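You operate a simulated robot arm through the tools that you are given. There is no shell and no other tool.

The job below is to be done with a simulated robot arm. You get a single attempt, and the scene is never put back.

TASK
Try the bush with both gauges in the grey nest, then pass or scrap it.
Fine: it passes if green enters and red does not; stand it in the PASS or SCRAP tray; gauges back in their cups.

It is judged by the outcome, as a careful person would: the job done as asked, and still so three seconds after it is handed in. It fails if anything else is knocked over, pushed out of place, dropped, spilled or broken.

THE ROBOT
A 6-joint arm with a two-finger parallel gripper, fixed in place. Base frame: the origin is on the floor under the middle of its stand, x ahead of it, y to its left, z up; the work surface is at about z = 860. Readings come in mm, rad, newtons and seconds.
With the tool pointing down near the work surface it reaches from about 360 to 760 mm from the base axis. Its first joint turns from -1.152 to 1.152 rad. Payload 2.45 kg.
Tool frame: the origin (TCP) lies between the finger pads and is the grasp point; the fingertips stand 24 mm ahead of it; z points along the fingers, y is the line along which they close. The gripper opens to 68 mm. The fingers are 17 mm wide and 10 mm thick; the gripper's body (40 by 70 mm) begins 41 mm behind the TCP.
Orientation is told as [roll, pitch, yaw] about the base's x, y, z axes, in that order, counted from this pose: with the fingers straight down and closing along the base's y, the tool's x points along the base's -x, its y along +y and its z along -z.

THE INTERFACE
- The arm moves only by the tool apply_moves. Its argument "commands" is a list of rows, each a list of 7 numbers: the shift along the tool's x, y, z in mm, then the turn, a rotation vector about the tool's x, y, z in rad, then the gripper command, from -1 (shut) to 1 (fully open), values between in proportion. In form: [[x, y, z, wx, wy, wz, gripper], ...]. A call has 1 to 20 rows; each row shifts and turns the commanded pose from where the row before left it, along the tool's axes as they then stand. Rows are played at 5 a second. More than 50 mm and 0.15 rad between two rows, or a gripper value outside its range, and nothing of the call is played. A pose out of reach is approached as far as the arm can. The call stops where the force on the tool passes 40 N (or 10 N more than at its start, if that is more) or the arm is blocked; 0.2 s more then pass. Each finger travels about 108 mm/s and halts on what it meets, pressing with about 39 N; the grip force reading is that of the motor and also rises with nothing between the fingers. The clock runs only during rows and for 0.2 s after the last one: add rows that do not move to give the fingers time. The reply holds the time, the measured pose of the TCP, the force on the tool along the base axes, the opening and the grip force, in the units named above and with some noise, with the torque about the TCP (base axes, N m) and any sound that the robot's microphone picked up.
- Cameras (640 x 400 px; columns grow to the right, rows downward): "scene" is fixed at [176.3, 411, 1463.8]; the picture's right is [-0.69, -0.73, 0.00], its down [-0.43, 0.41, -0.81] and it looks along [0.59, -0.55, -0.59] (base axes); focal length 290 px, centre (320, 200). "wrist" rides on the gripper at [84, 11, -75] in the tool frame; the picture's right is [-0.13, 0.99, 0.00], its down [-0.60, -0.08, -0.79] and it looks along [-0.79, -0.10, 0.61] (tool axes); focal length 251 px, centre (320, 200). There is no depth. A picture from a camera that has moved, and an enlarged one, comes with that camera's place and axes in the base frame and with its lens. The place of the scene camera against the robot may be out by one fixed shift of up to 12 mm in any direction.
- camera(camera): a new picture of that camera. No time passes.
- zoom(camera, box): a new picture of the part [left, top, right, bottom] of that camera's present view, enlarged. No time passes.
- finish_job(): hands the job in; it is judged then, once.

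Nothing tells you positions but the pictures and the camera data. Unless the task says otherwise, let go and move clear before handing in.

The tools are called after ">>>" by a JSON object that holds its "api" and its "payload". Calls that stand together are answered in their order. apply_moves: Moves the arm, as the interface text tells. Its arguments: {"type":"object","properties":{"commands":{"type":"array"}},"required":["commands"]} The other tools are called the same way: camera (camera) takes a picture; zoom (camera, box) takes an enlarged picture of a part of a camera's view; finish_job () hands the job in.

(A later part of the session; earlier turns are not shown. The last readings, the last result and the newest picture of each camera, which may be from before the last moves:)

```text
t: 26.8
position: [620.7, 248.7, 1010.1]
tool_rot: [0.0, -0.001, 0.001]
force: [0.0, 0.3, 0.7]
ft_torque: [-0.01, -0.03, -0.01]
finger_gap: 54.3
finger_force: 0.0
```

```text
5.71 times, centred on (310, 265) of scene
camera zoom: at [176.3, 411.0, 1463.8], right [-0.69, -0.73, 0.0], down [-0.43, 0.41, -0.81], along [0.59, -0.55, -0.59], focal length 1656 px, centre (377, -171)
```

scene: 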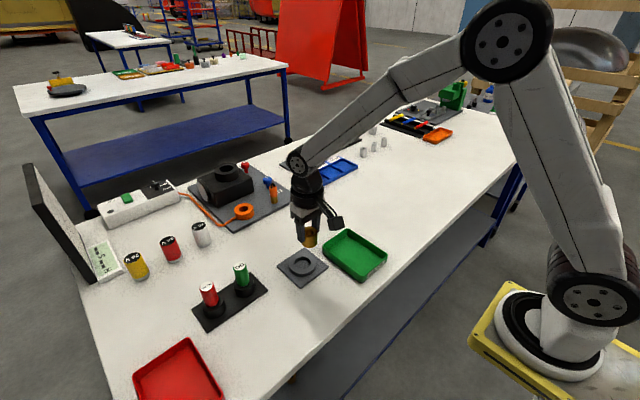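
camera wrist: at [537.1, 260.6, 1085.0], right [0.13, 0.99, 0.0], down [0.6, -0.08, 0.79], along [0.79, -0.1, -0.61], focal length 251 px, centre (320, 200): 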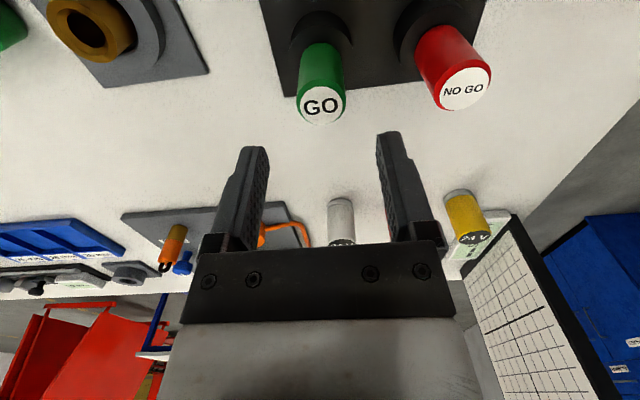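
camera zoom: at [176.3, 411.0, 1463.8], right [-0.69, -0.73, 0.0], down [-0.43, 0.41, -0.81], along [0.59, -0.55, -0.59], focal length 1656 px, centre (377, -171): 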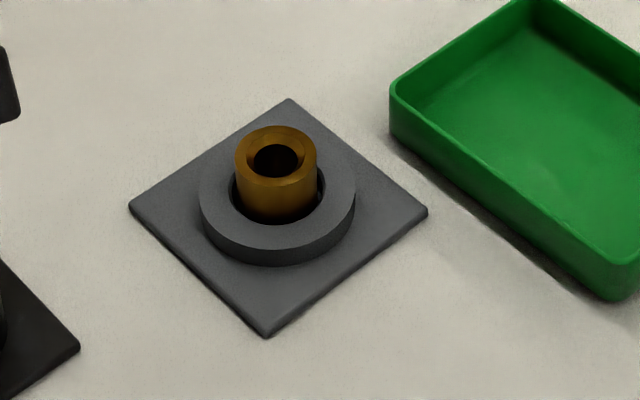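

The GO gauge top is about 1 mm off the tool axis. I will lower until the fingertips are just above its cup, with the fingers straddling the green handle.

>>> {"api": "apply_moves", "payload": {"commands": [[0, 0.6, 16, 0, 0, 0, 0.6], [0, 0.6, 16, 0, 0, 0, 0.6], [0, 0, 16, 0, 0, 0, 0.6], [0, 0, 14, 0, 0, 0, 0.6], [0, 0, 8, 0, 0, 0, 0.6], [0, 0, 0, 0, 0, 0, 0.6], [0, 0, 0, 0, 0, 0, 0.6]]}}

>>> {"api": "zoom", "payload": {"camera": "wrist", "box": [200, 60, 440, 260]}}

>>> {"api": "zoom", "payload": {"camera": "scene", "box": [190, 240, 280, 320]}}

```text
t: 28.4
position: [619.9, 251.3, 939.0]
tool_rot: [0.001, 0.0, -0.001]
force: [0.4, 0.2, 0.6]
ft_torque: [0.0, 0.04, -0.02]
finger_gap: 54.4
finger_force: 0.1
```

```text
2.00 times, centred on (320, 160) of wrist
camera zoom: at [536.8, 262.3, 1014.8], right [0.13, 0.99, 0.0], down [0.6, -0.08, 0.79], along [0.79, -0.1, -0.61], focal length 503 px, centre (320, 280)
```

zoom: 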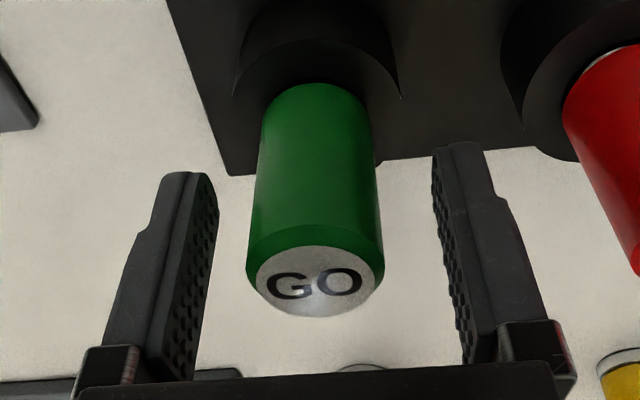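

```text
5.00 times, centred on (235, 280) of scene
camera zoom: at [176.3, 411.0, 1463.8], right [-0.69, -0.73, 0.0], down [-0.43, 0.41, -0.81], along [0.59, -0.55, -0.59], focal length 1449 px, centre (745, -200)
```

zoom: 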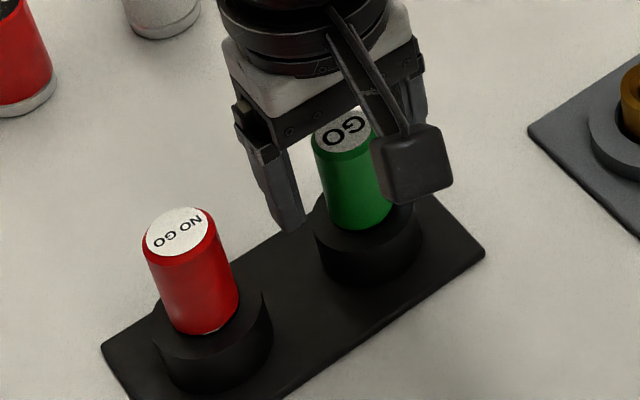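

Alignment is good. I will lower another 9 mm and close on the handle.

>>> {"api": "apply_moves", "payload": {"commands": [[0, 0, 5, 0, 0, 0, 0.6], [0, 0, 4, 0, 0, 0, 0.6], [0, 0, 0, 0, 0, 0, 0.3], [0, 0, 0, 0, 0, 0, 0.1], [0, 0, 0, 0, 0, 0, 0], [0, 0, 0, 0, 0, 0, -1], [0, 0, 0, 0, 0, 0, -1], [0, 0, 0, 0, 0, 0, -1]]}}

>>> {"api": "zoom", "payload": {"camera": "wrist", "box": [200, 60, 440, 260]}}

>>> {"api": "zoom", "payload": {"camera": "scene", "box": [190, 240, 280, 320]}}

```text
t: 30.2
position: [621.4, 251.7, 929.1]
tool_rot: [0.0, -0.001, 0.001]
force: [-0.7, -0.6, -0.9]
ft_torque: [-0.03, 0.03, 0.0]
finger_gap: 29.3
finger_force: 39.5
```

```text
2.00 times, centred on (320, 160) of wrist
camera zoom: at [536.8, 263.7, 1005.6], right [0.13, 0.99, 0.0], down [0.6, -0.08, 0.79], along [0.79, -0.1, -0.61], focal length 503 px, centre (320, 280)
```

zoom: 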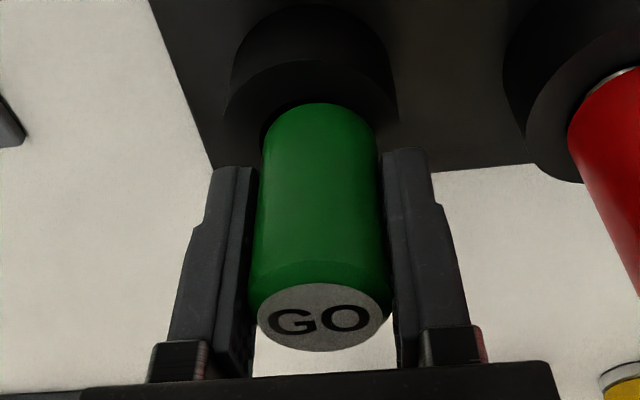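

```text
5.00 times, centred on (235, 280) of scene
camera zoom: at [176.3, 411.0, 1463.8], right [-0.69, -0.73, 0.0], down [-0.43, 0.41, -0.81], along [0.59, -0.55, -0.59], focal length 1449 px, centre (745, -200)
```

zoom: 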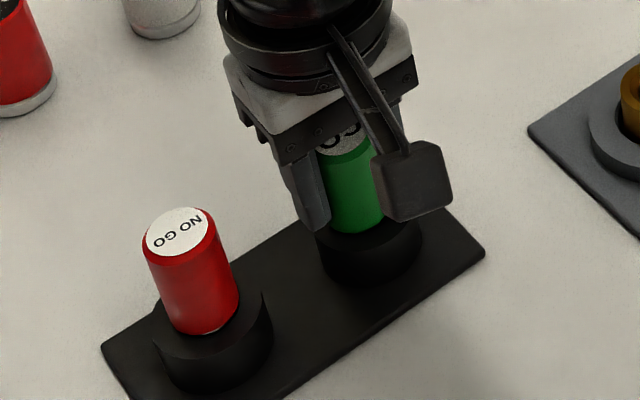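

The GO gauge is gripped at TCP (620.8, 252.7, 930.6), which I will note for the return. I will lift it straight out of its cup.

>>> {"api": "apply_moves", "payload": {"commands": [[0, 0, -4, 0, 0, 0, -1], [0, 0, -8, 0, 0, 0, -1], [0, 0, -10, 0, 0, 0, -1], [0, 0, -12, 0, 0, 0, -1], [0, 0, -18, 0, 0, 0, -1], [0, 0, -18, 0, 0, 0, -1], [0, 0, 0, 0, 0, 0, -1], [0, 0, 0, 0, 0, 0, -1]]}}

>>> {"api": "camera", "payload": {"camera": "wrist"}}

>>> {"api": "zoom", "payload": {"camera": "scene", "box": [190, 230, 280, 310]}}

```text
t: 32.0
position: [619.9, 250.4, 1000.2]
tool_rot: [0.001, -0.001, 0.001]
force: [-0.8, 0.7, -0.7]
ft_torque: [0.03, -0.02, 0.0]
finger_gap: 29.1
finger_force: 38.8
```

```text
taken
camera wrist: at [535.7, 262.1, 1076.3], right [0.13, 0.99, 0.0], down [0.6, -0.08, 0.79], along [0.79, -0.1, -0.61], focal length 251 px, centre (320, 200)
```

wrist: 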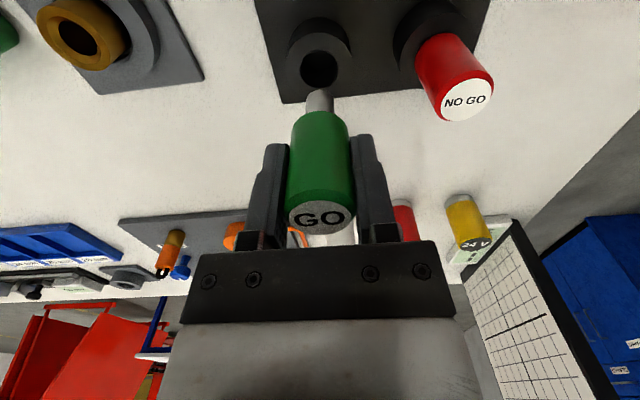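

```text
5.00 times, centred on (235, 270) of scene
camera zoom: at [176.3, 411.0, 1463.8], right [-0.69, -0.73, 0.0], down [-0.43, 0.41, -0.81], along [0.59, -0.55, -0.59], focal length 1449 px, centre (745, -150)
```

zoom: 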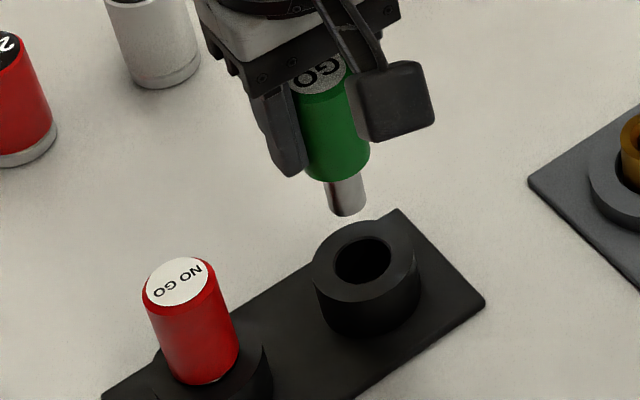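

>>> {"api": "zoom", "payload": {"camera": "wrist", "box": [260, 20, 400, 240]}}

>>> {"api": "zoom", "payload": {"camera": "scene", "box": [230, 240, 280, 290]}}

```text
1.82 times, centred on (330, 130) of wrist
camera zoom: at [535.7, 262.1, 1076.3], right [0.13, 0.99, 0.0], down [0.6, -0.08, 0.79], along [0.79, -0.1, -0.61], focal length 457 px, centre (302, 327)
```

zoom: 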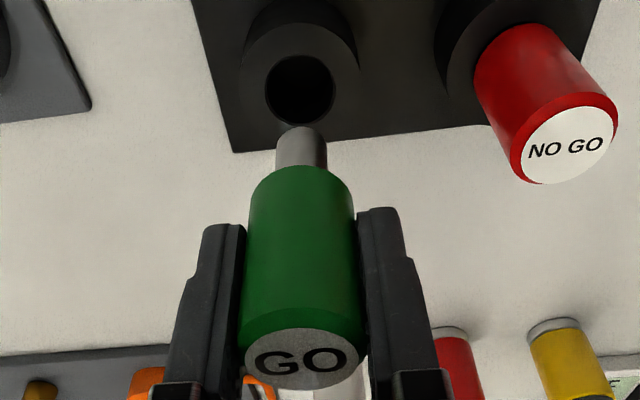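

```text
8.00 times, centred on (255, 265) of scene
camera zoom: at [176.3, 411.0, 1463.8], right [-0.69, -0.73, 0.0], down [-0.43, 0.41, -0.81], along [0.59, -0.55, -0.59], focal length 2319 px, centre (840, -320)
```

zoom: 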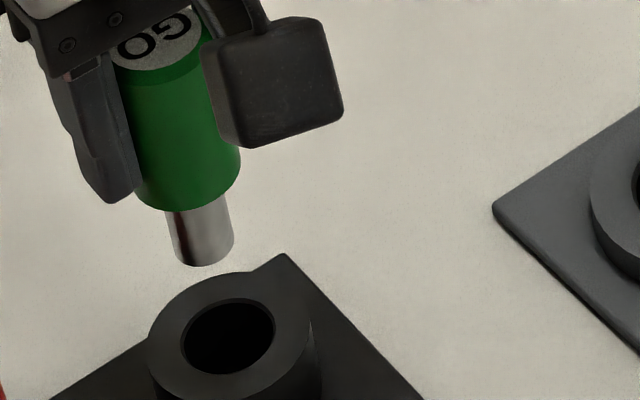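

The GO plug measures about 18.5 mm across and 28 mm long, with its tip about 60 mm below the TCP. I will carry it over the bush in the nest and stop about 25 mm above the rim to check alignment.

>>> {"api": "apply_moves", "payload": {"commands": [[6.2, -25, 0, 0, 0, 0, -1], [6.2, -25, 0, 0, 0, 0, -1], [6.2, -25, 0, 0, 0, 0, -1], [6.2, -25, 0, 0, 0, 0, -1], [6.2, -25, 0, 0, 0, 0, -1], [6.2, -25, 0, 0, 0, 0, -1], [0, 0, 10, 0, 0, 0, -1], [0, 0, 8, 0, 0, 0, -1], [0, 0, 0, 0, 0, 0, -1], [0, 0, 0, 0, 0, 0, -1]]}}

>>> {"api": "zoom", "payload": {"camera": "wrist", "box": [220, 0, 420, 220]}}

>>> {"api": "zoom", "payload": {"camera": "scene", "box": [280, 210, 340, 270]}}

```text
t: 34.2
position: [583.1, 101.8, 981.2]
tool_rot: [0.001, 0.001, 0.001]
force: [-0.6, 0.0, -0.9]
ft_torque: [-0.01, -0.02, -0.01]
finger_gap: 29.1
finger_force: 39.6
```

```text
1.82 times, centred on (320, 110) of wrist
camera zoom: at [499.3, 113.8, 1057.5], right [0.13, 0.99, 0.0], down [0.6, -0.08, 0.79], along [0.79, -0.1, -0.61], focal length 457 px, centre (320, 364)
```

zoom: 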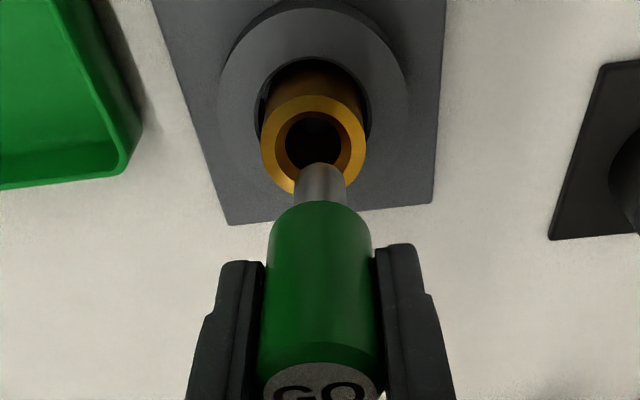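

```text
6.67 times, centred on (310, 240) of scene
camera zoom: at [176.3, 411.0, 1463.8], right [-0.69, -0.73, 0.0], down [-0.43, 0.41, -0.81], along [0.59, -0.55, -0.59], focal length 1932 px, centre (387, -67)
```

zoom: 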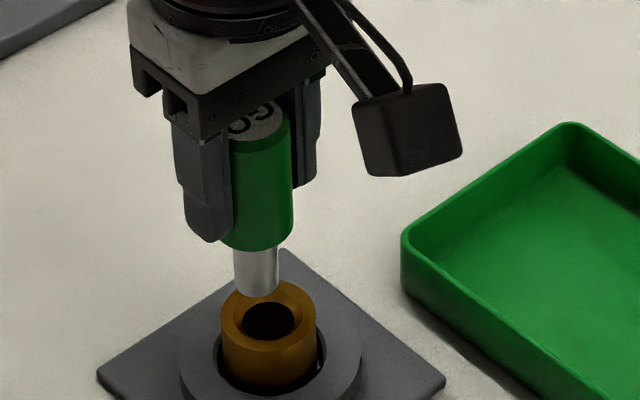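

The plug needs to shift about 2.5 mm back and 2.5 mm right. I will correct that and come closer for another check.

>>> {"api": "apply_moves", "payload": {"commands": [[2.5, -2.5, 0, 0, 0, 0, -1], [0, 0, 5, 0, 0, 0, -1], [0, 0, 5, 0, 0, 0, -1], [0, 0, 3, 0, 0, 0, -1], [0, 0, 0, 0, 0, 0, -1], [0, 0, 0, 0, 0, 0, -1]]}}

>>> {"api": "zoom", "payload": {"camera": "wrist", "box": [240, 20, 400, 180]}}

>>> {"api": "zoom", "payload": {"camera": "scene", "box": [280, 220, 340, 270]}}

```text
t: 35.6
position: [580.1, 101.0, 968.7]
tool_rot: [-0.001, 0.0, 0.001]
force: [-0.6, -0.5, 0.1]
ft_torque: [-0.04, 0.02, -0.02]
finger_gap: 29.0
finger_force: 39.3
```

```text
2.50 times, centred on (320, 100) of wrist
camera zoom: at [496.7, 111.7, 1045.0], right [0.13, 0.99, 0.0], down [0.6, -0.08, 0.79], along [0.79, -0.1, -0.61], focal length 629 px, centre (320, 450)
```

zoom: 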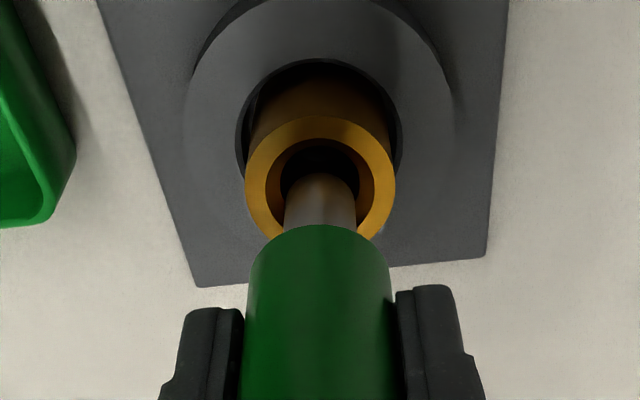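

```text
8.00 times, centred on (310, 245) of scene
camera zoom: at [176.3, 411.0, 1463.8], right [-0.69, -0.73, 0.0], down [-0.43, 0.41, -0.81], along [0.59, -0.55, -0.59], focal length 2319 px, centre (400, -160)
```

zoom: 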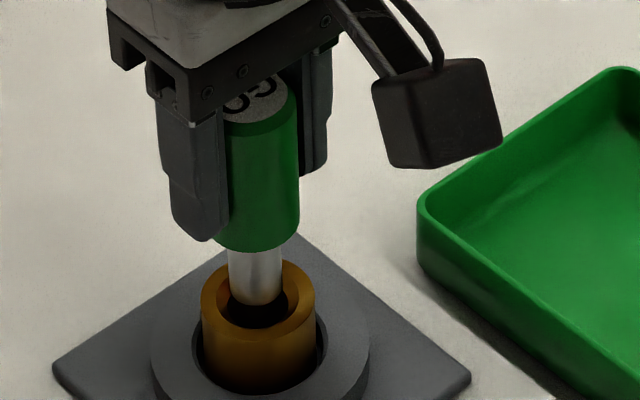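

Alignment is within about 1 mm. I will trim it and lower the GO gauge into the chamfer in small steps, watching the force.

>>> {"api": "apply_moves", "payload": {"commands": [[0.7, 0, 2, 0, 0, 0, -1], [0, 0, 2, 0, 0, 0, -1], [0, 0, 2, 0, 0, 0, -1], [0, 0, 2, 0, 0, 0, -1], [0, 0, 0, 0, 0, 0, -1]]}}

>>> {"api": "zoom", "payload": {"camera": "wrist", "box": [240, 20, 400, 180]}}

>>> {"api": "zoom", "payload": {"camera": "scene", "box": [280, 220, 340, 270]}}

```text
t: 36.8
position: [579.7, 99.2, 961.3]
tool_rot: [0.0, -0.001, -0.002]
force: [0.8, -0.4, -0.2]
ft_torque: [-0.06, -0.01, 0.04]
finger_gap: 29.0
finger_force: 39.5
```

```text
2.50 times, centred on (320, 100) of wrist
camera zoom: at [496.6, 111.0, 1036.6], right [0.13, 0.99, 0.0], down [0.6, -0.08, 0.79], along [0.79, -0.1, -0.61], focal length 629 px, centre (320, 450)
```

zoom: 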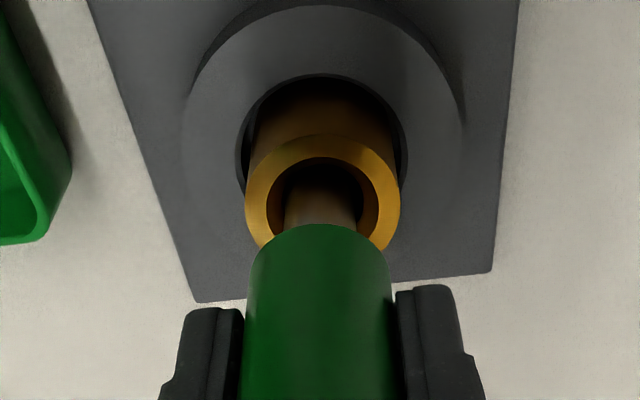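

```text
8.00 times, centred on (310, 245) of scene
camera zoom: at [176.3, 411.0, 1463.8], right [-0.69, -0.73, 0.0], down [-0.43, 0.41, -0.81], along [0.59, -0.55, -0.59], focal length 2319 px, centre (400, -160)
```

zoom: 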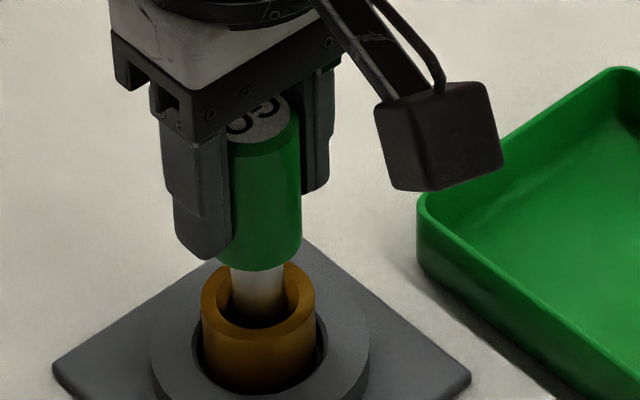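

>>> {"api": "apply_moves", "payload": {"commands": [[0, 0.3, 1.5, 0, 0, 0, -1], [0, 0, 1.5, 0, 0, 0, -1], [0, 0, 1.5, 0, 0, 0, -1], [0, 0, 0, 0, 0, 0, -1]]}}

>>> {"api": "apply_moves", "payload": {"commands": [[0, 0, 1.5, 0, 0, 0, -1], [0, 0, 1.5, 0, 0, 0, -1], [0, 0, 0, 0, 0, 0, -1]]}}

>>> {"api": "zoom", "payload": {"camera": "wrist", "box": [240, 20, 400, 180]}}

>>> {"api": "zoom", "payload": {"camera": "scene", "box": [280, 220, 340, 270]}}

```text
t: 37.8
position: [579.8, 99.9, 956.6]
tool_rot: [-0.001, 0.0, 0.001]
force: [0.1, 0.5, -0.5]
ft_torque: [0.05, -0.04, -0.03]
finger_gap: 29.0
finger_force: 39.4
```

```text
t: 38.6
position: [579.6, 100.6, 954.5]
tool_rot: [0.0, 0.001, 0.001]
force: [0.2, 0.0, -0.6]
ft_torque: [-0.03, -0.01, 0.04]
finger_gap: 29.1
finger_force: 39.1
```

```text
2.50 times, centred on (320, 100) of wrist
camera zoom: at [495.7, 111.6, 1030.3], right [0.13, 0.99, 0.0], down [0.6, -0.08, 0.79], along [0.79, -0.1, -0.61], focal length 629 px, centre (320, 450)
```

zoom: 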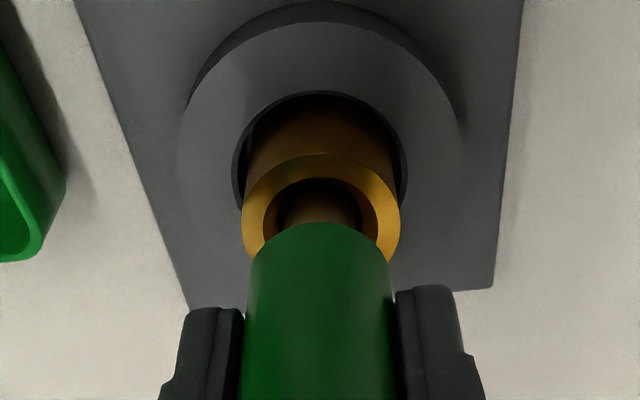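

```text
8.00 times, centred on (310, 245) of scene
camera zoom: at [176.3, 411.0, 1463.8], right [-0.69, -0.73, 0.0], down [-0.43, 0.41, -0.81], along [0.59, -0.55, -0.59], focal length 2319 px, centre (400, -160)
```

zoom: 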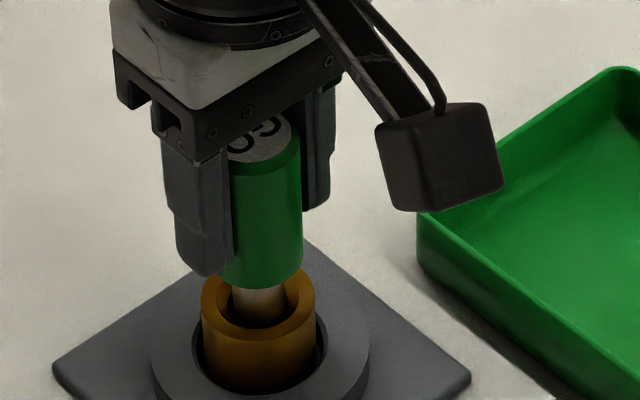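

>>> {"api": "apply_moves", "payload": {"commands": [[-0.6, 0, 1, 0, 0, 0, -1], [0, 0, 1, 0, 0, 0, -1], [0, 0, 0, 0, 0, 0, -1]]}}

>>> {"api": "apply_moves", "payload": {"commands": [[0, 0, 1, 0, 0, 0, -1], [0, 0, 1, 0, 0, 0, -1], [0, 0, 0, 0, 0, 0, -1]]}}

>>> {"api": "apply_moves", "payload": {"commands": [[0, 0, 1, 0, 0, 0, -1], [0, 0, 1, 0, 0, 0, -1], [0, 0, 0, 0, 0, 0, -1]]}}

>>> {"api": "zoom", "payload": {"camera": "wrist", "box": [240, 20, 400, 180]}}

>>> {"api": "zoom", "payload": {"camera": "scene", "box": [280, 220, 340, 270]}}

```text
t: 39.4
position: [580.0, 100.6, 952.5]
tool_rot: [-0.002, 0.0, -0.001]
force: [-0.3, -0.6, -0.7]
ft_torque: [-0.02, -0.01, 0.01]
finger_gap: 29.1
finger_force: 38.7
```

```text
t: 40.2
position: [580.5, 101.0, 949.9]
tool_rot: [0.002, 0.0, 0.0]
force: [0.1, 0.1, -0.6]
ft_torque: [0.02, 0.02, -0.03]
finger_gap: 29.2
finger_force: 38.8
```

```text
t: 41.0
position: [580.4, 100.3, 948.1]
tool_rot: [0.0, -0.001, -0.001]
force: [-0.7, -0.2, -1.0]
ft_torque: [0.02, 0.0, 0.02]
finger_gap: 29.3
finger_force: 39.4
```

```text
2.50 times, centred on (320, 100) of wrist
camera zoom: at [496.8, 112.0, 1023.7], right [0.13, 0.99, 0.0], down [0.6, -0.08, 0.79], along [0.79, -0.1, -0.61], focal length 629 px, centre (320, 450)
```

zoom: 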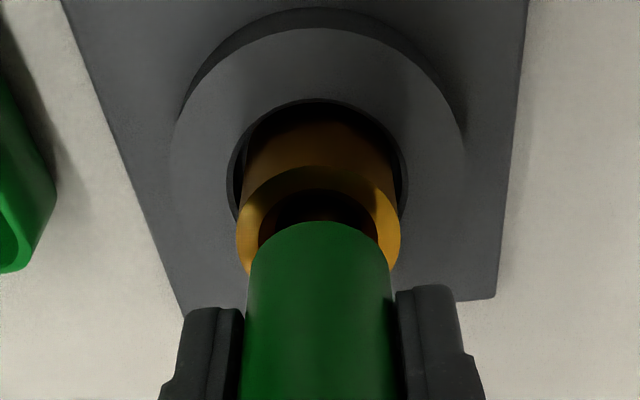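

```text
8.00 times, centred on (310, 245) of scene
camera zoom: at [176.3, 411.0, 1463.8], right [-0.69, -0.73, 0.0], down [-0.43, 0.41, -0.81], along [0.59, -0.55, -0.59], focal length 2319 px, centre (400, -160)
```

zoom: 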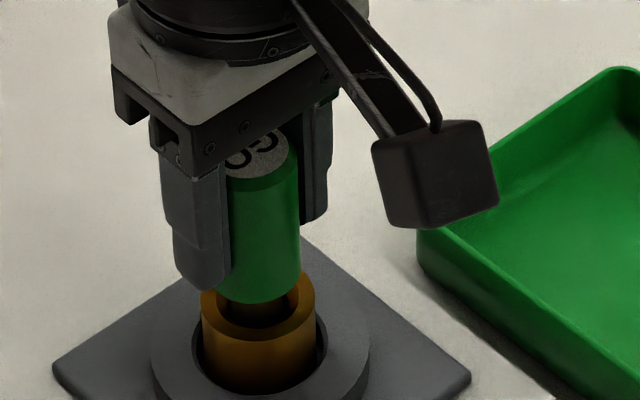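

There is no resistance at TCP 948.7. I will keep lowering in small steps.

>>> {"api": "apply_moves", "payload": {"commands": [[0, 0, 1, 0, 0, 0, -1], [0, 0, 1, 0, 0, 0, -1], [0, 0, 0, 0, 0, 0, -1]]}}

>>> {"api": "apply_moves", "payload": {"commands": [[0, 0, 1, 0, 0, 0, -1], [0, 0, 1, 0, 0, 0, -1], [0, 0, 0, 0, 0, 0, -1]]}}

>>> {"api": "apply_moves", "payload": {"commands": [[0, 0, 1, 0, 0, 0, -1], [0, 0, 1, 0, 0, 0, -1], [0, 0, 0, 0, 0, 0, -1]]}}

>>> {"api": "zoom", "payload": {"camera": "wrist", "box": [240, 20, 400, 180]}}

>>> {"api": "zoom", "payload": {"camera": "scene", "box": [280, 220, 340, 270]}}

```text
t: 41.8
position: [579.2, 100.3, 945.3]
tool_rot: [-0.001, 0.0, 0.0]
force: [0.5, 0.8, -0.2]
ft_torque: [-0.01, -0.01, -0.01]
finger_gap: 29.1
finger_force: 38.4
```

```text
t: 42.6
position: [580.1, 99.9, 944.1]
tool_rot: [0.0, 0.0, -0.002]
force: [-0.2, 0.0, -0.3]
ft_torque: [-0.02, -0.01, 0.01]
finger_gap: 28.9
finger_force: 38.7
```

```text
t: 43.4
position: [581.1, 100.5, 941.7]
tool_rot: [0.0, 0.001, 0.0]
force: [-0.2, 0.0, -0.5]
ft_torque: [-0.03, 0.02, 0.02]
finger_gap: 29.0
finger_force: 38.6
```

```text
2.50 times, centred on (320, 100) of wrist
camera zoom: at [497.4, 111.9, 1017.2], right [0.13, 0.99, 0.0], down [0.6, -0.08, 0.79], along [0.79, -0.1, -0.61], focal length 629 px, centre (320, 450)
```

zoom: 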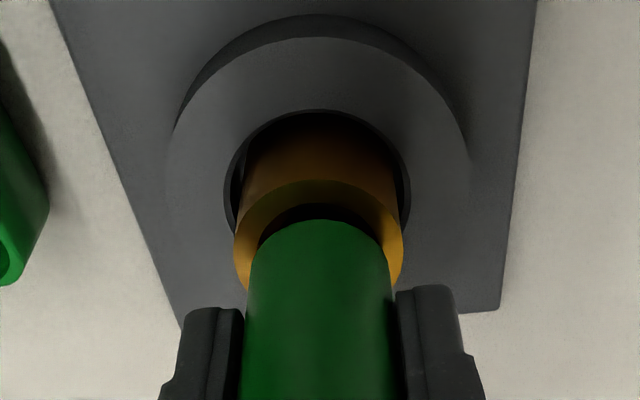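

```text
8.00 times, centred on (310, 245) of scene
camera zoom: at [176.3, 411.0, 1463.8], right [-0.69, -0.73, 0.0], down [-0.43, 0.41, -0.81], along [0.59, -0.55, -0.59], focal length 2319 px, centre (400, -160)
```

zoom: 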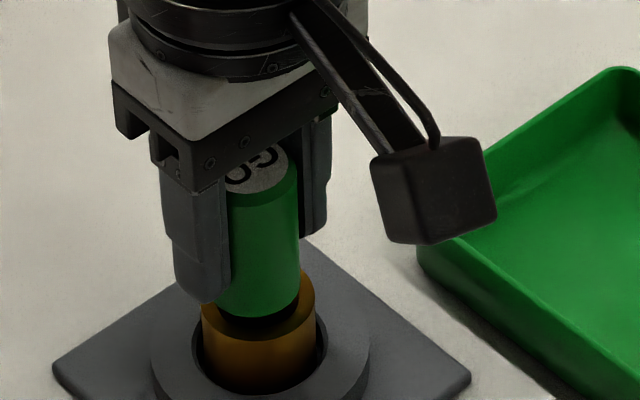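

>>> {"api": "apply_moves", "payload": {"commands": [[0, 0, 1, 0, 0, 0, -1], [0, 0, 1, 0, 0, 0, -1], [0, 0, 0, 0, 0, 0, -1]]}}

>>> {"api": "apply_moves", "payload": {"commands": [[0, 0, 1, 0, 0, 0, -1], [0, 0, 1, 0, 0, 0, -1], [0, 0, 0, 0, 0, 0, -1]]}}

>>> {"api": "apply_moves", "payload": {"commands": [[0, 0, 1, 0, 0, 0, -1], [0, 0, 1, 0, 0, 0, -1], [0, 0, 0, 0, 0, 0, -1]]}}

>>> {"api": "zoom", "payload": {"camera": "wrist", "box": [220, 20, 420, 220]}}

>>> {"api": "zoom", "payload": {"camera": "scene", "box": [280, 220, 340, 270]}}

```text
t: 44.2
position: [580.2, 100.9, 938.5]
tool_rot: [0.0, 0.0, 0.0]
force: [-0.3, -0.5, -1.0]
ft_torque: [0.01, -0.04, 0.03]
finger_gap: 29.0
finger_force: 39.4
```

```text
t: 45.0
position: [580.6, 100.3, 938.1]
tool_rot: [-0.001, -0.002, -0.001]
force: [-1.3, -0.5, 13.0]
ft_torque: [-0.09, 0.18, -0.02]
finger_gap: 28.9
finger_force: 39.7
```

```text
t: 45.8
position: [581.0, 100.4, 934.8]
tool_rot: [0.0, -0.002, 0.0]
force: [-7.7, -3.5, 31.3]
ft_torque: [-0.37, 0.23, -0.08]
finger_gap: 29.0
finger_force: 39.2
```

```text
2.00 times, centred on (320, 120) of wrist
camera zoom: at [497.4, 112.4, 1012.3], right [0.13, 0.99, 0.0], down [0.6, -0.08, 0.79], along [0.79, -0.1, -0.61], focal length 503 px, centre (320, 360)
```

zoom: 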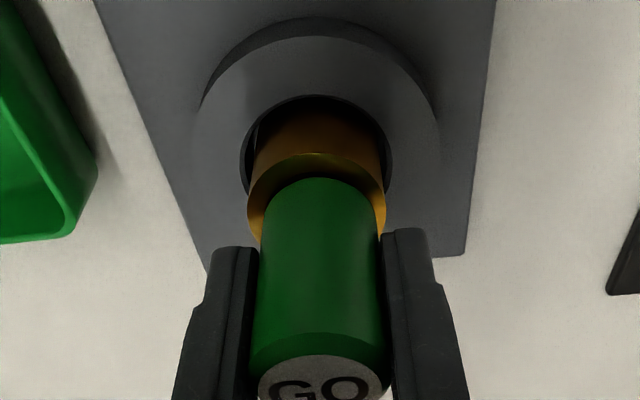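

```text
8.00 times, centred on (310, 245) of scene
camera zoom: at [175.5, 410.8, 1464.0], right [-0.69, -0.73, 0.0], down [-0.43, 0.41, -0.81], along [0.59, -0.55, -0.59], focal length 2319 px, centre (400, -160)
```

zoom: 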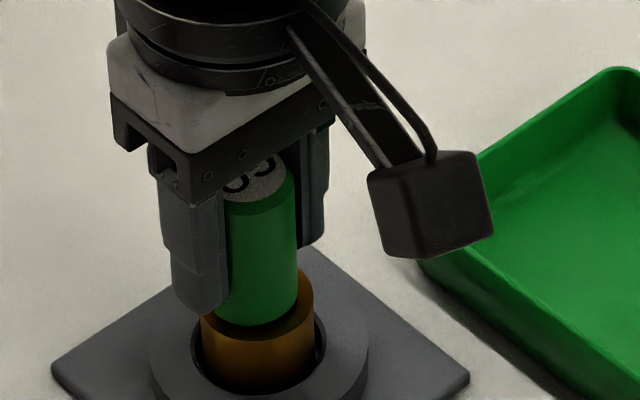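

Contact came at TCP about 938 and the force rose to 31 N. I need a closer look to see whether the plug is fully in or held up.

>>> {"api": "zoom", "payload": {"camera": "scene", "box": [295, 240, 325, 270]}}

>>> {"api": "zoom", "payload": {"camera": "wrist", "box": [280, 60, 360, 140]}}

```text
13.33 times, centred on (310, 255) of scene
camera zoom: at [175.5, 410.8, 1464.0], right [-0.69, -0.73, 0.0], down [-0.43, 0.41, -0.81], along [0.59, -0.55, -0.59], focal length 3865 px, centre (453, -533)
```

zoom: 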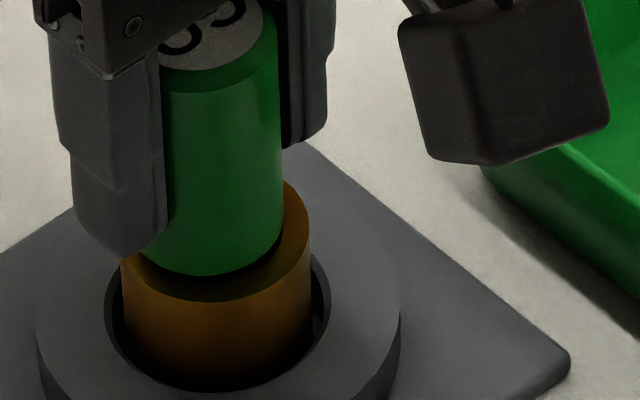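

```text
5.00 times, centred on (320, 100) of wrist
camera zoom: at [497.4, 112.4, 1012.3], right [0.13, 0.99, 0.0], down [0.6, -0.08, 0.79], along [0.79, -0.1, -0.61], focal length 1257 px, centre (320, 700)
```

zoom: 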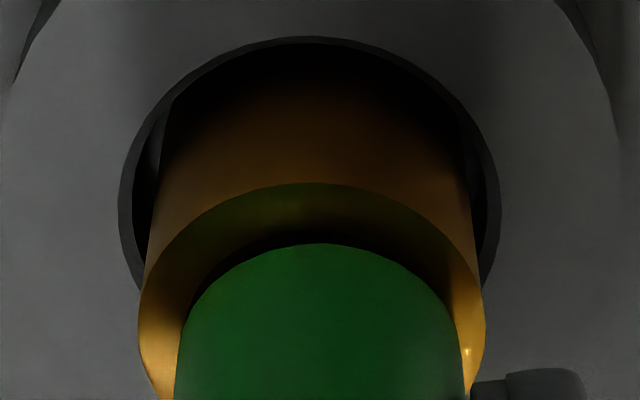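

No plug is showing and the green handle is sitting on the bush rim, so GO enters fully. I will draw it back out slowly and check that the bush stays in the nest.

>>> {"api": "apply_moves", "payload": {"commands": [[0, 0, -2, 0, 0, 0, -1], [0, 0, -2, 0, 0, 0, -1], [0, 0, 0, 0, 0, 0, -1]]}}

>>> {"api": "apply_moves", "payload": {"commands": [[0, 0, -4, 0, 0, 0, -1], [0, 0, -4, 0, 0, 0, -1], [0, 0, -4, 0, 0, 0, -1], [0, 0, 0, 0, 0, 0, -1]]}}

>>> {"api": "zoom", "payload": {"camera": "scene", "box": [280, 220, 340, 270]}}

```text
t: 46.6
position: [579.8, 100.8, 936.0]
tool_rot: [-0.001, 0.003, 0.001]
force: [0.6, -0.6, -0.5]
ft_torque: [-0.01, -0.01, -0.03]
finger_gap: 29.0
finger_force: 39.1
```

```text
t: 47.6
position: [580.5, 100.1, 949.5]
tool_rot: [-0.001, -0.001, -0.001]
force: [0.0, 0.7, -0.7]
ft_torque: [0.01, -0.01, 0.0]
finger_gap: 28.6
finger_force: 39.1
```

```text
8.00 times, centred on (310, 245) of scene
camera zoom: at [176.3, 411.0, 1463.8], right [-0.69, -0.73, 0.0], down [-0.43, 0.41, -0.81], along [0.59, -0.55, -0.59], focal length 2319 px, centre (400, -160)
```

zoom: 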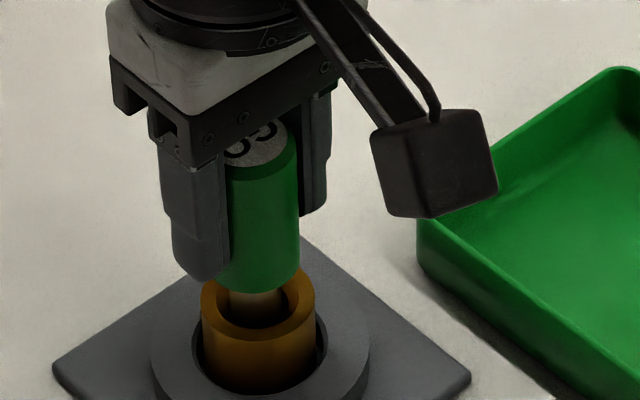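

The bush stayed in the nest. I will raise the GO gauge clear and carry it back over its cup.

>>> {"api": "apply_moves", "payload": {"commands": [[0, 0, -10, 0, 0, 0, -1], [0, 0, -20, 0, 0, 0, -1], [0, 0, -22, 0, 0, 0, -1], [-6.5, 25.2, 0, 0, 0, 0, -1], [-6.5, 25.2, 0, 0, 0, 0, -1], [-6.5, 25.2, 0, 0, 0, 0, -1], [-6.5, 25.2, 0, 0, 0, 0, -1], [-6.5, 25.2, 0, 0, 0, 0, -1], [-6.5, 25.2, 0, 0, 0, 0, -1], [0, 0, 0, 0, 0, 0, -1], [0, 0, 0, 0, 0, 0, -1]]}}

>>> {"api": "zoom", "payload": {"camera": "wrist", "box": [220, 0, 420, 220]}}

>>> {"api": "zoom", "payload": {"camera": "scene", "box": [220, 230, 300, 310]}}

>>> {"api": "zoom", "payload": {"camera": "scene", "box": [280, 220, 340, 280]}}

```text
t: 50.0
position: [620.7, 252.1, 1003.0]
tool_rot: [0.001, 0.001, -0.001]
force: [0.0, -0.3, -0.9]
ft_torque: [-0.01, 0.01, 0.03]
finger_gap: 29.0
finger_force: 39.3
```

```text
1.82 times, centred on (320, 110) of wrist
camera zoom: at [536.2, 262.8, 1079.4], right [0.13, 0.99, 0.0], down [0.6, -0.08, 0.79], along [0.79, -0.1, -0.61], focal length 457 px, centre (320, 364)
```

zoom: 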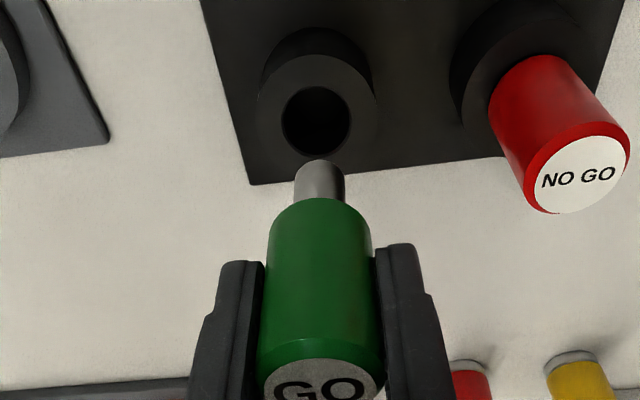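

```text
5.00 times, centred on (260, 270) of scene
camera zoom: at [176.3, 411.0, 1463.8], right [-0.69, -0.73, 0.0], down [-0.43, 0.41, -0.81], along [0.59, -0.55, -0.59], focal length 1449 px, centre (620, -150)
```

zoom: 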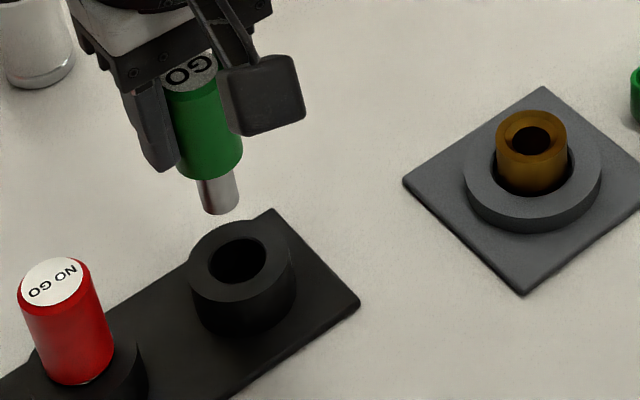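

```text
6.67 times, centred on (310, 250) of scene
camera zoom: at [176.3, 411.0, 1463.8], right [-0.69, -0.73, 0.0], down [-0.43, 0.41, -0.81], along [0.59, -0.55, -0.59], focal length 1932 px, centre (387, -133)
```

zoom: 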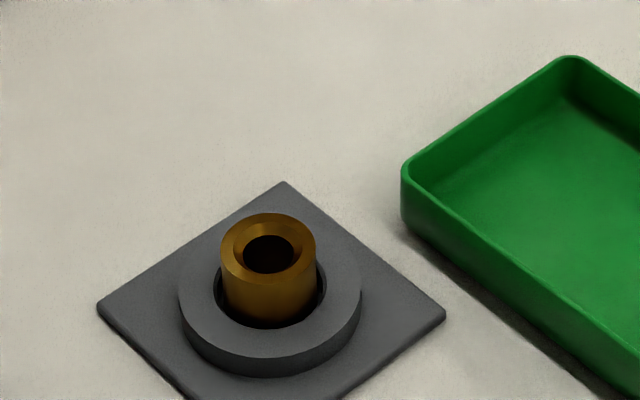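

Both the bush and the cup look undisturbed. I will lower the gauge to just above the cup and check alignment before inserting.

>>> {"api": "apply_moves", "payload": {"commands": [[0, -0.5, 10, 0, 0, 0, -1], [0, -0.5, 10, 0, 0, 0, -1], [0, 0, 8, 0, 0, 0, -1], [0, 0, 5, 0, 0, 0, -1], [0, 0, 0, 0, 0, 0, -1], [0, 0, 0, 0, 0, 0, -1]]}}

>>> {"api": "zoom", "payload": {"camera": "wrist", "box": [240, 20, 400, 180]}}

>>> {"api": "zoom", "payload": {"camera": "scene", "box": [220, 240, 280, 300]}}

```text
t: 51.4
position: [620.0, 250.3, 971.2]
tool_rot: [0.0, -0.001, -0.001]
force: [0.8, 0.6, -0.4]
ft_torque: [-0.01, 0.01, -0.02]
finger_gap: 29.1
finger_force: 38.7
```

```text
2.50 times, centred on (320, 100) of wrist
camera zoom: at [536.1, 262.0, 1046.9], right [0.13, 0.99, 0.0], down [0.6, -0.08, 0.79], along [0.79, -0.1, -0.61], focal length 629 px, centre (320, 450)
```

zoom: 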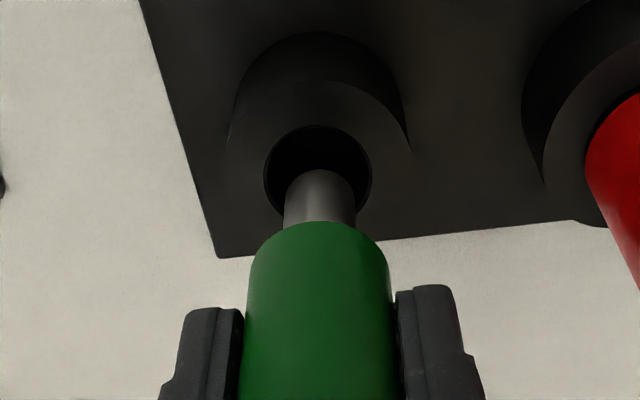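

```text
6.67 times, centred on (250, 270) of scene
camera zoom: at [176.3, 411.0, 1463.8], right [-0.69, -0.73, 0.0], down [-0.43, 0.41, -0.81], along [0.59, -0.55, -0.59], focal length 1932 px, centre (787, -267)
```

zoom: 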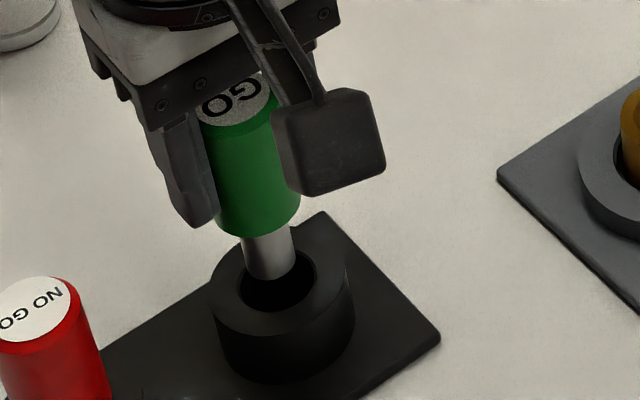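

The plug is lined up with the cup hole to within 1 mm and has several mm of clearance. I will lower it in gradually.

>>> {"api": "apply_moves", "payload": {"commands": [[0, -0.3, 4, 0, 0, 0, -1], [0, 0, 4, 0, 0, 0, -1], [0, 0, 4, 0, 0, 0, -1], [0, 0, 4, 0, 0, 0, -1], [0, 0, 4, 0, 0, 0, -1], [0, 0, 0, 0, 0, 0, -1]]}}

>>> {"api": "zoom", "payload": {"camera": "wrist", "box": [240, 20, 400, 180]}}

>>> {"api": "zoom", "payload": {"camera": "scene", "box": [220, 240, 280, 300]}}

```text
t: 52.8
position: [618.1, 251.2, 949.8]
tool_rot: [0.001, 0.0, 0.001]
force: [0.3, -0.3, -0.5]
ft_torque: [0.02, -0.01, -0.01]
finger_gap: 29.1
finger_force: 38.9
```

```text
2.50 times, centred on (320, 100) of wrist
camera zoom: at [535.3, 262.4, 1025.8], right [0.13, 0.99, 0.0], down [0.6, -0.08, 0.79], along [0.79, -0.1, -0.61], focal length 629 px, centre (320, 450)
```

zoom: 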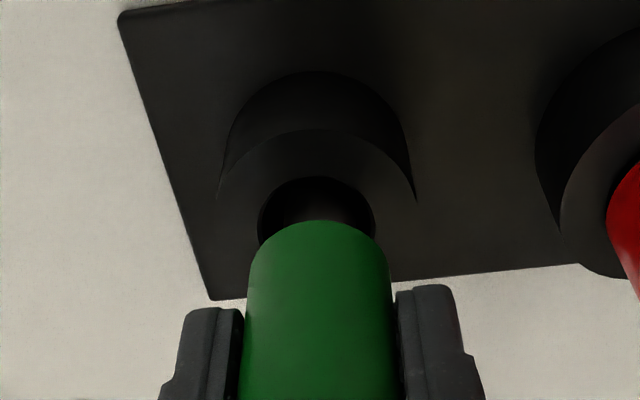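

```text
6.67 times, centred on (250, 270) of scene
camera zoom: at [176.3, 411.0, 1463.8], right [-0.69, -0.73, 0.0], down [-0.43, 0.41, -0.81], along [0.59, -0.55, -0.59], focal length 1932 px, centre (787, -267)
```

zoom: 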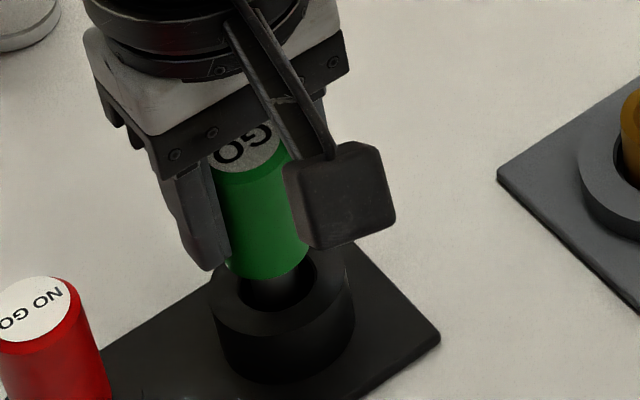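

>>> {"api": "apply_moves", "payload": {"commands": [[-1, 0, 3, 0, 0, 0, -1], [0, 0, 4, 0, 0, 0, -1], [0, 0, 4, 0, 0, 0, -1], [0, 0, 2, 0, 0, 0, -1], [0, 0, 0, 0, 0, 0, -1]]}}

>>> {"api": "apply_moves", "payload": {"commands": [[0, 0, 1.5, 0, 0, 0, -1], [0, 0, 1.5, 0, 0, 0, -1], [0, 0, 0, 0, 0, 0, -1]]}}

>>> {"api": "apply_moves", "payload": {"commands": [[0, 0, 1, 0, 0, 0, -1], [0, 0, 1, 0, 0, 0, -1], [0, 0, 0, 0, 0, 0, -1]]}}

>>> {"api": "zoom", "payload": {"camera": "wrist", "box": [220, 20, 420, 220]}}

>>> {"api": "zoom", "payload": {"camera": "scene", "box": [220, 240, 280, 300]}}

```text
t: 54.0
position: [620.1, 249.7, 937.0]
tool_rot: [0.0, 0.0, 0.001]
force: [-0.1, -0.2, -0.8]
ft_torque: [-0.02, 0.01, 0.02]
finger_gap: 29.1
finger_force: 39.5
```

```text
t: 54.8
position: [621.1, 251.3, 935.5]
tool_rot: [-0.001, -0.001, 0.0]
force: [-0.8, -0.1, -1.8]
ft_torque: [0.01, -0.01, -0.02]
finger_gap: 29.0
finger_force: 38.8
```

```text
t: 55.6
position: [620.5, 249.4, 935.0]
tool_rot: [0.0, 0.0, 0.0]
force: [-0.1, 0.4, -1.0]
ft_torque: [0.0, 0.0, 0.01]
finger_gap: 28.9
finger_force: 39.0
```

```text
2.00 times, centred on (320, 120) of wrist
camera zoom: at [536.3, 261.2, 1009.1], right [0.13, 0.99, 0.0], down [0.6, -0.08, 0.79], along [0.79, -0.1, -0.61], focal length 503 px, centre (320, 360)
```

zoom: 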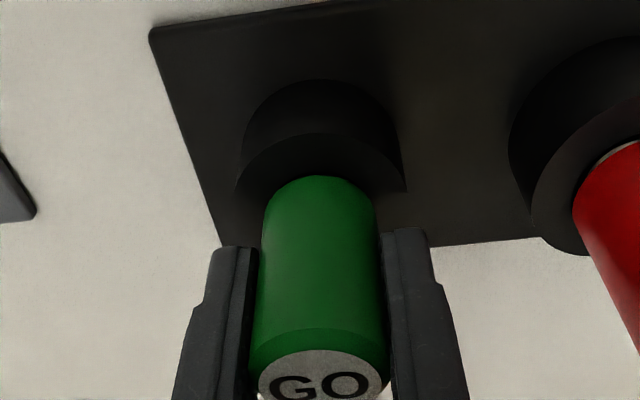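

```text
6.67 times, centred on (250, 270) of scene
camera zoom: at [176.3, 411.0, 1463.8], right [-0.69, -0.73, 0.0], down [-0.43, 0.41, -0.81], along [0.59, -0.55, -0.59], focal length 1932 px, centre (787, -267)
```

zoom: 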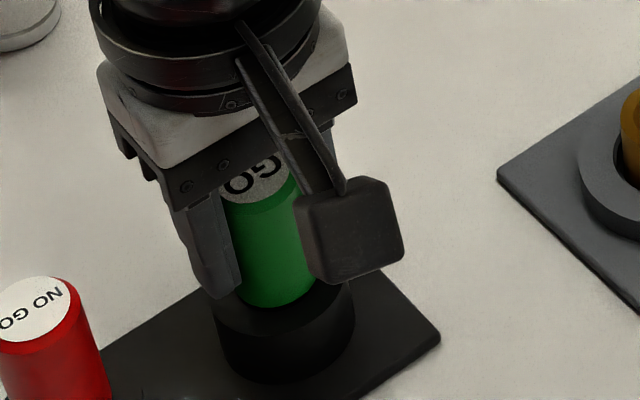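

>>> {"api": "apply_moves", "payload": {"commands": [[0, 1, 1, 0, 0, 0, -1], [0, 0, 1, 0, 0, 0, -1], [0, 0, 0, 0, 0, 0, -1]]}}

>>> {"api": "apply_moves", "payload": {"commands": [[0, 0, 1, 0, 0, 0, -1], [0, 0, 0, 0, 0, 0, -1]]}}

>>> {"api": "apply_moves", "payload": {"commands": [[0, 0, 1, 0, 0, 0, -1], [0, 0, 0, 0, 0, 0, -1]]}}

>>> {"api": "zoom", "payload": {"camera": "wrist", "box": [220, 20, 420, 220]}}

>>> {"api": "zoom", "payload": {"camera": "scene", "box": [220, 240, 280, 300]}}

```text
t: 56.4
position: [620.2, 250.8, 933.5]
tool_rot: [0.0, -0.002, 0.0]
force: [-1.1, -3.0, 11.5]
ft_torque: [-0.25, 0.07, 0.03]
finger_gap: 29.1
finger_force: 39.7
```

```text
t: 57.0
position: [619.8, 250.6, 932.2]
tool_rot: [0.003, -0.003, 0.0]
force: [-4.5, -6.2, 26.8]
ft_torque: [-0.49, 0.28, 0.01]
finger_gap: 28.9
finger_force: 39.3
```

```text
t: 57.6
position: [620.7, 251.4, 932.4]
tool_rot: [0.001, -0.006, 0.001]
force: [-3.3, -8.6, 34.2]
ft_torque: [-0.63, 0.24, -0.02]
finger_gap: 28.8
finger_force: 38.6
```

```text
2.00 times, centred on (320, 120) of wrist
camera zoom: at [537.0, 262.5, 1007.5], right [0.13, 0.99, 0.0], down [0.6, -0.08, 0.8], along [0.79, -0.1, -0.6], focal length 503 px, centre (320, 360)
```

zoom: 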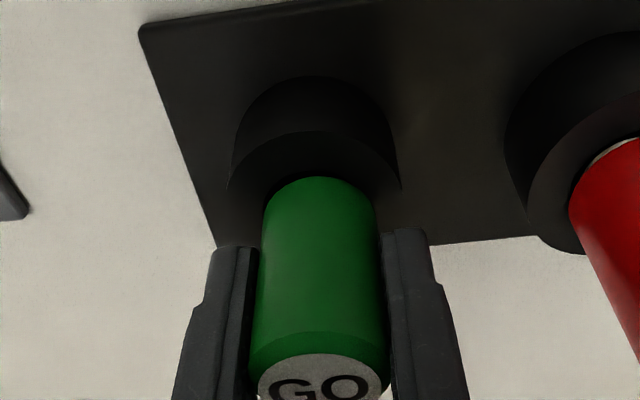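

```text
6.67 times, centred on (250, 270) of scene
camera zoom: at [175.5, 410.5, 1464.1], right [-0.69, -0.73, 0.0], down [-0.43, 0.41, -0.81], along [0.59, -0.55, -0.59], focal length 1932 px, centre (787, -267)
```

zoom: 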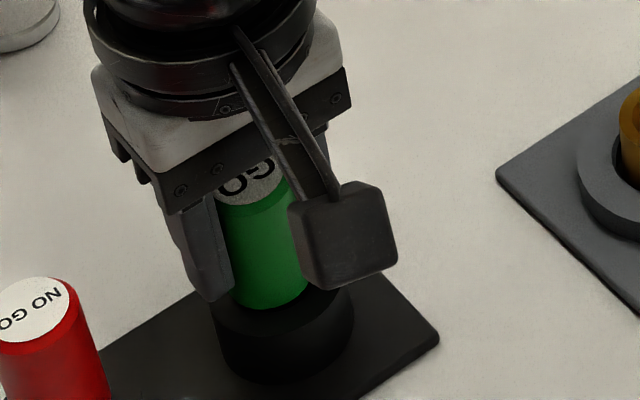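

The gauge bottomed in its cup at TCP about 933. I will relieve the pressure, open, and check that it sits properly.

>>> {"api": "apply_moves", "payload": {"commands": [[0, 0, -1, 0, 0, 0, -1], [0, 0, -1, 0, 0, 0, -1], [0, 0, 0, 0, 0, 0, -1], [0, 0, 0, 0, 0, 0, -0.05], [0, 0, 0, 0, 0, 0, 0.1], [0, 0, 0, 0, 0, 0, 0.3], [0, 0, 0, 0, 0, 0, 0.6], [0, 0, 0, 0, 0, 0, 0.6]]}}

>>> {"api": "zoom", "payload": {"camera": "wrist", "box": [220, 20, 420, 220]}}

>>> {"api": "zoom", "payload": {"camera": "scene", "box": [220, 240, 280, 300]}}

```text
t: 59.4
position: [621.4, 252.4, 930.0]
tool_rot: [-0.001, 0.002, 0.001]
force: [0.2, -0.1, 0.4]
ft_torque: [0.01, 0.0, 0.02]
finger_gap: 54.3
finger_force: 0.0
```

```text
2.00 times, centred on (320, 120) of wrist
camera zoom: at [536.7, 263.1, 1005.9], right [0.13, 0.99, 0.0], down [0.6, -0.08, 0.79], along [0.79, -0.1, -0.61], focal length 503 px, centre (320, 360)
```

zoom: 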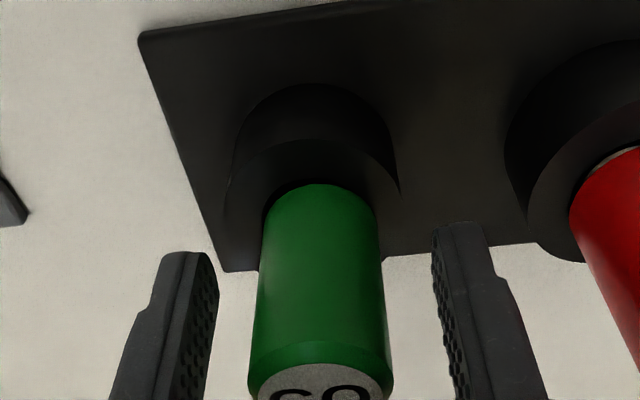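

```text
6.67 times, centred on (250, 270) of scene
camera zoom: at [176.3, 411.0, 1463.8], right [-0.69, -0.73, 0.0], down [-0.43, 0.41, -0.81], along [0.59, -0.55, -0.59], focal length 1932 px, centre (787, -267)
```

zoom: 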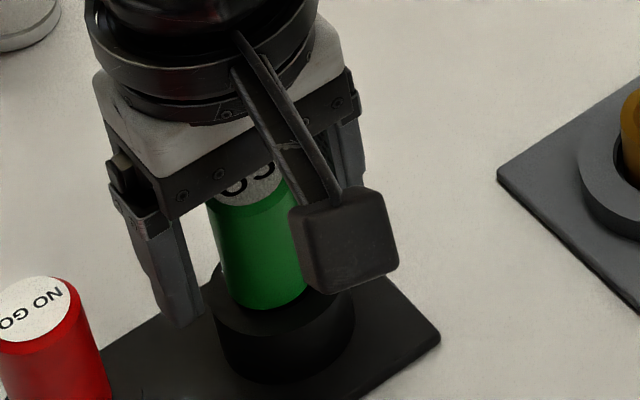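

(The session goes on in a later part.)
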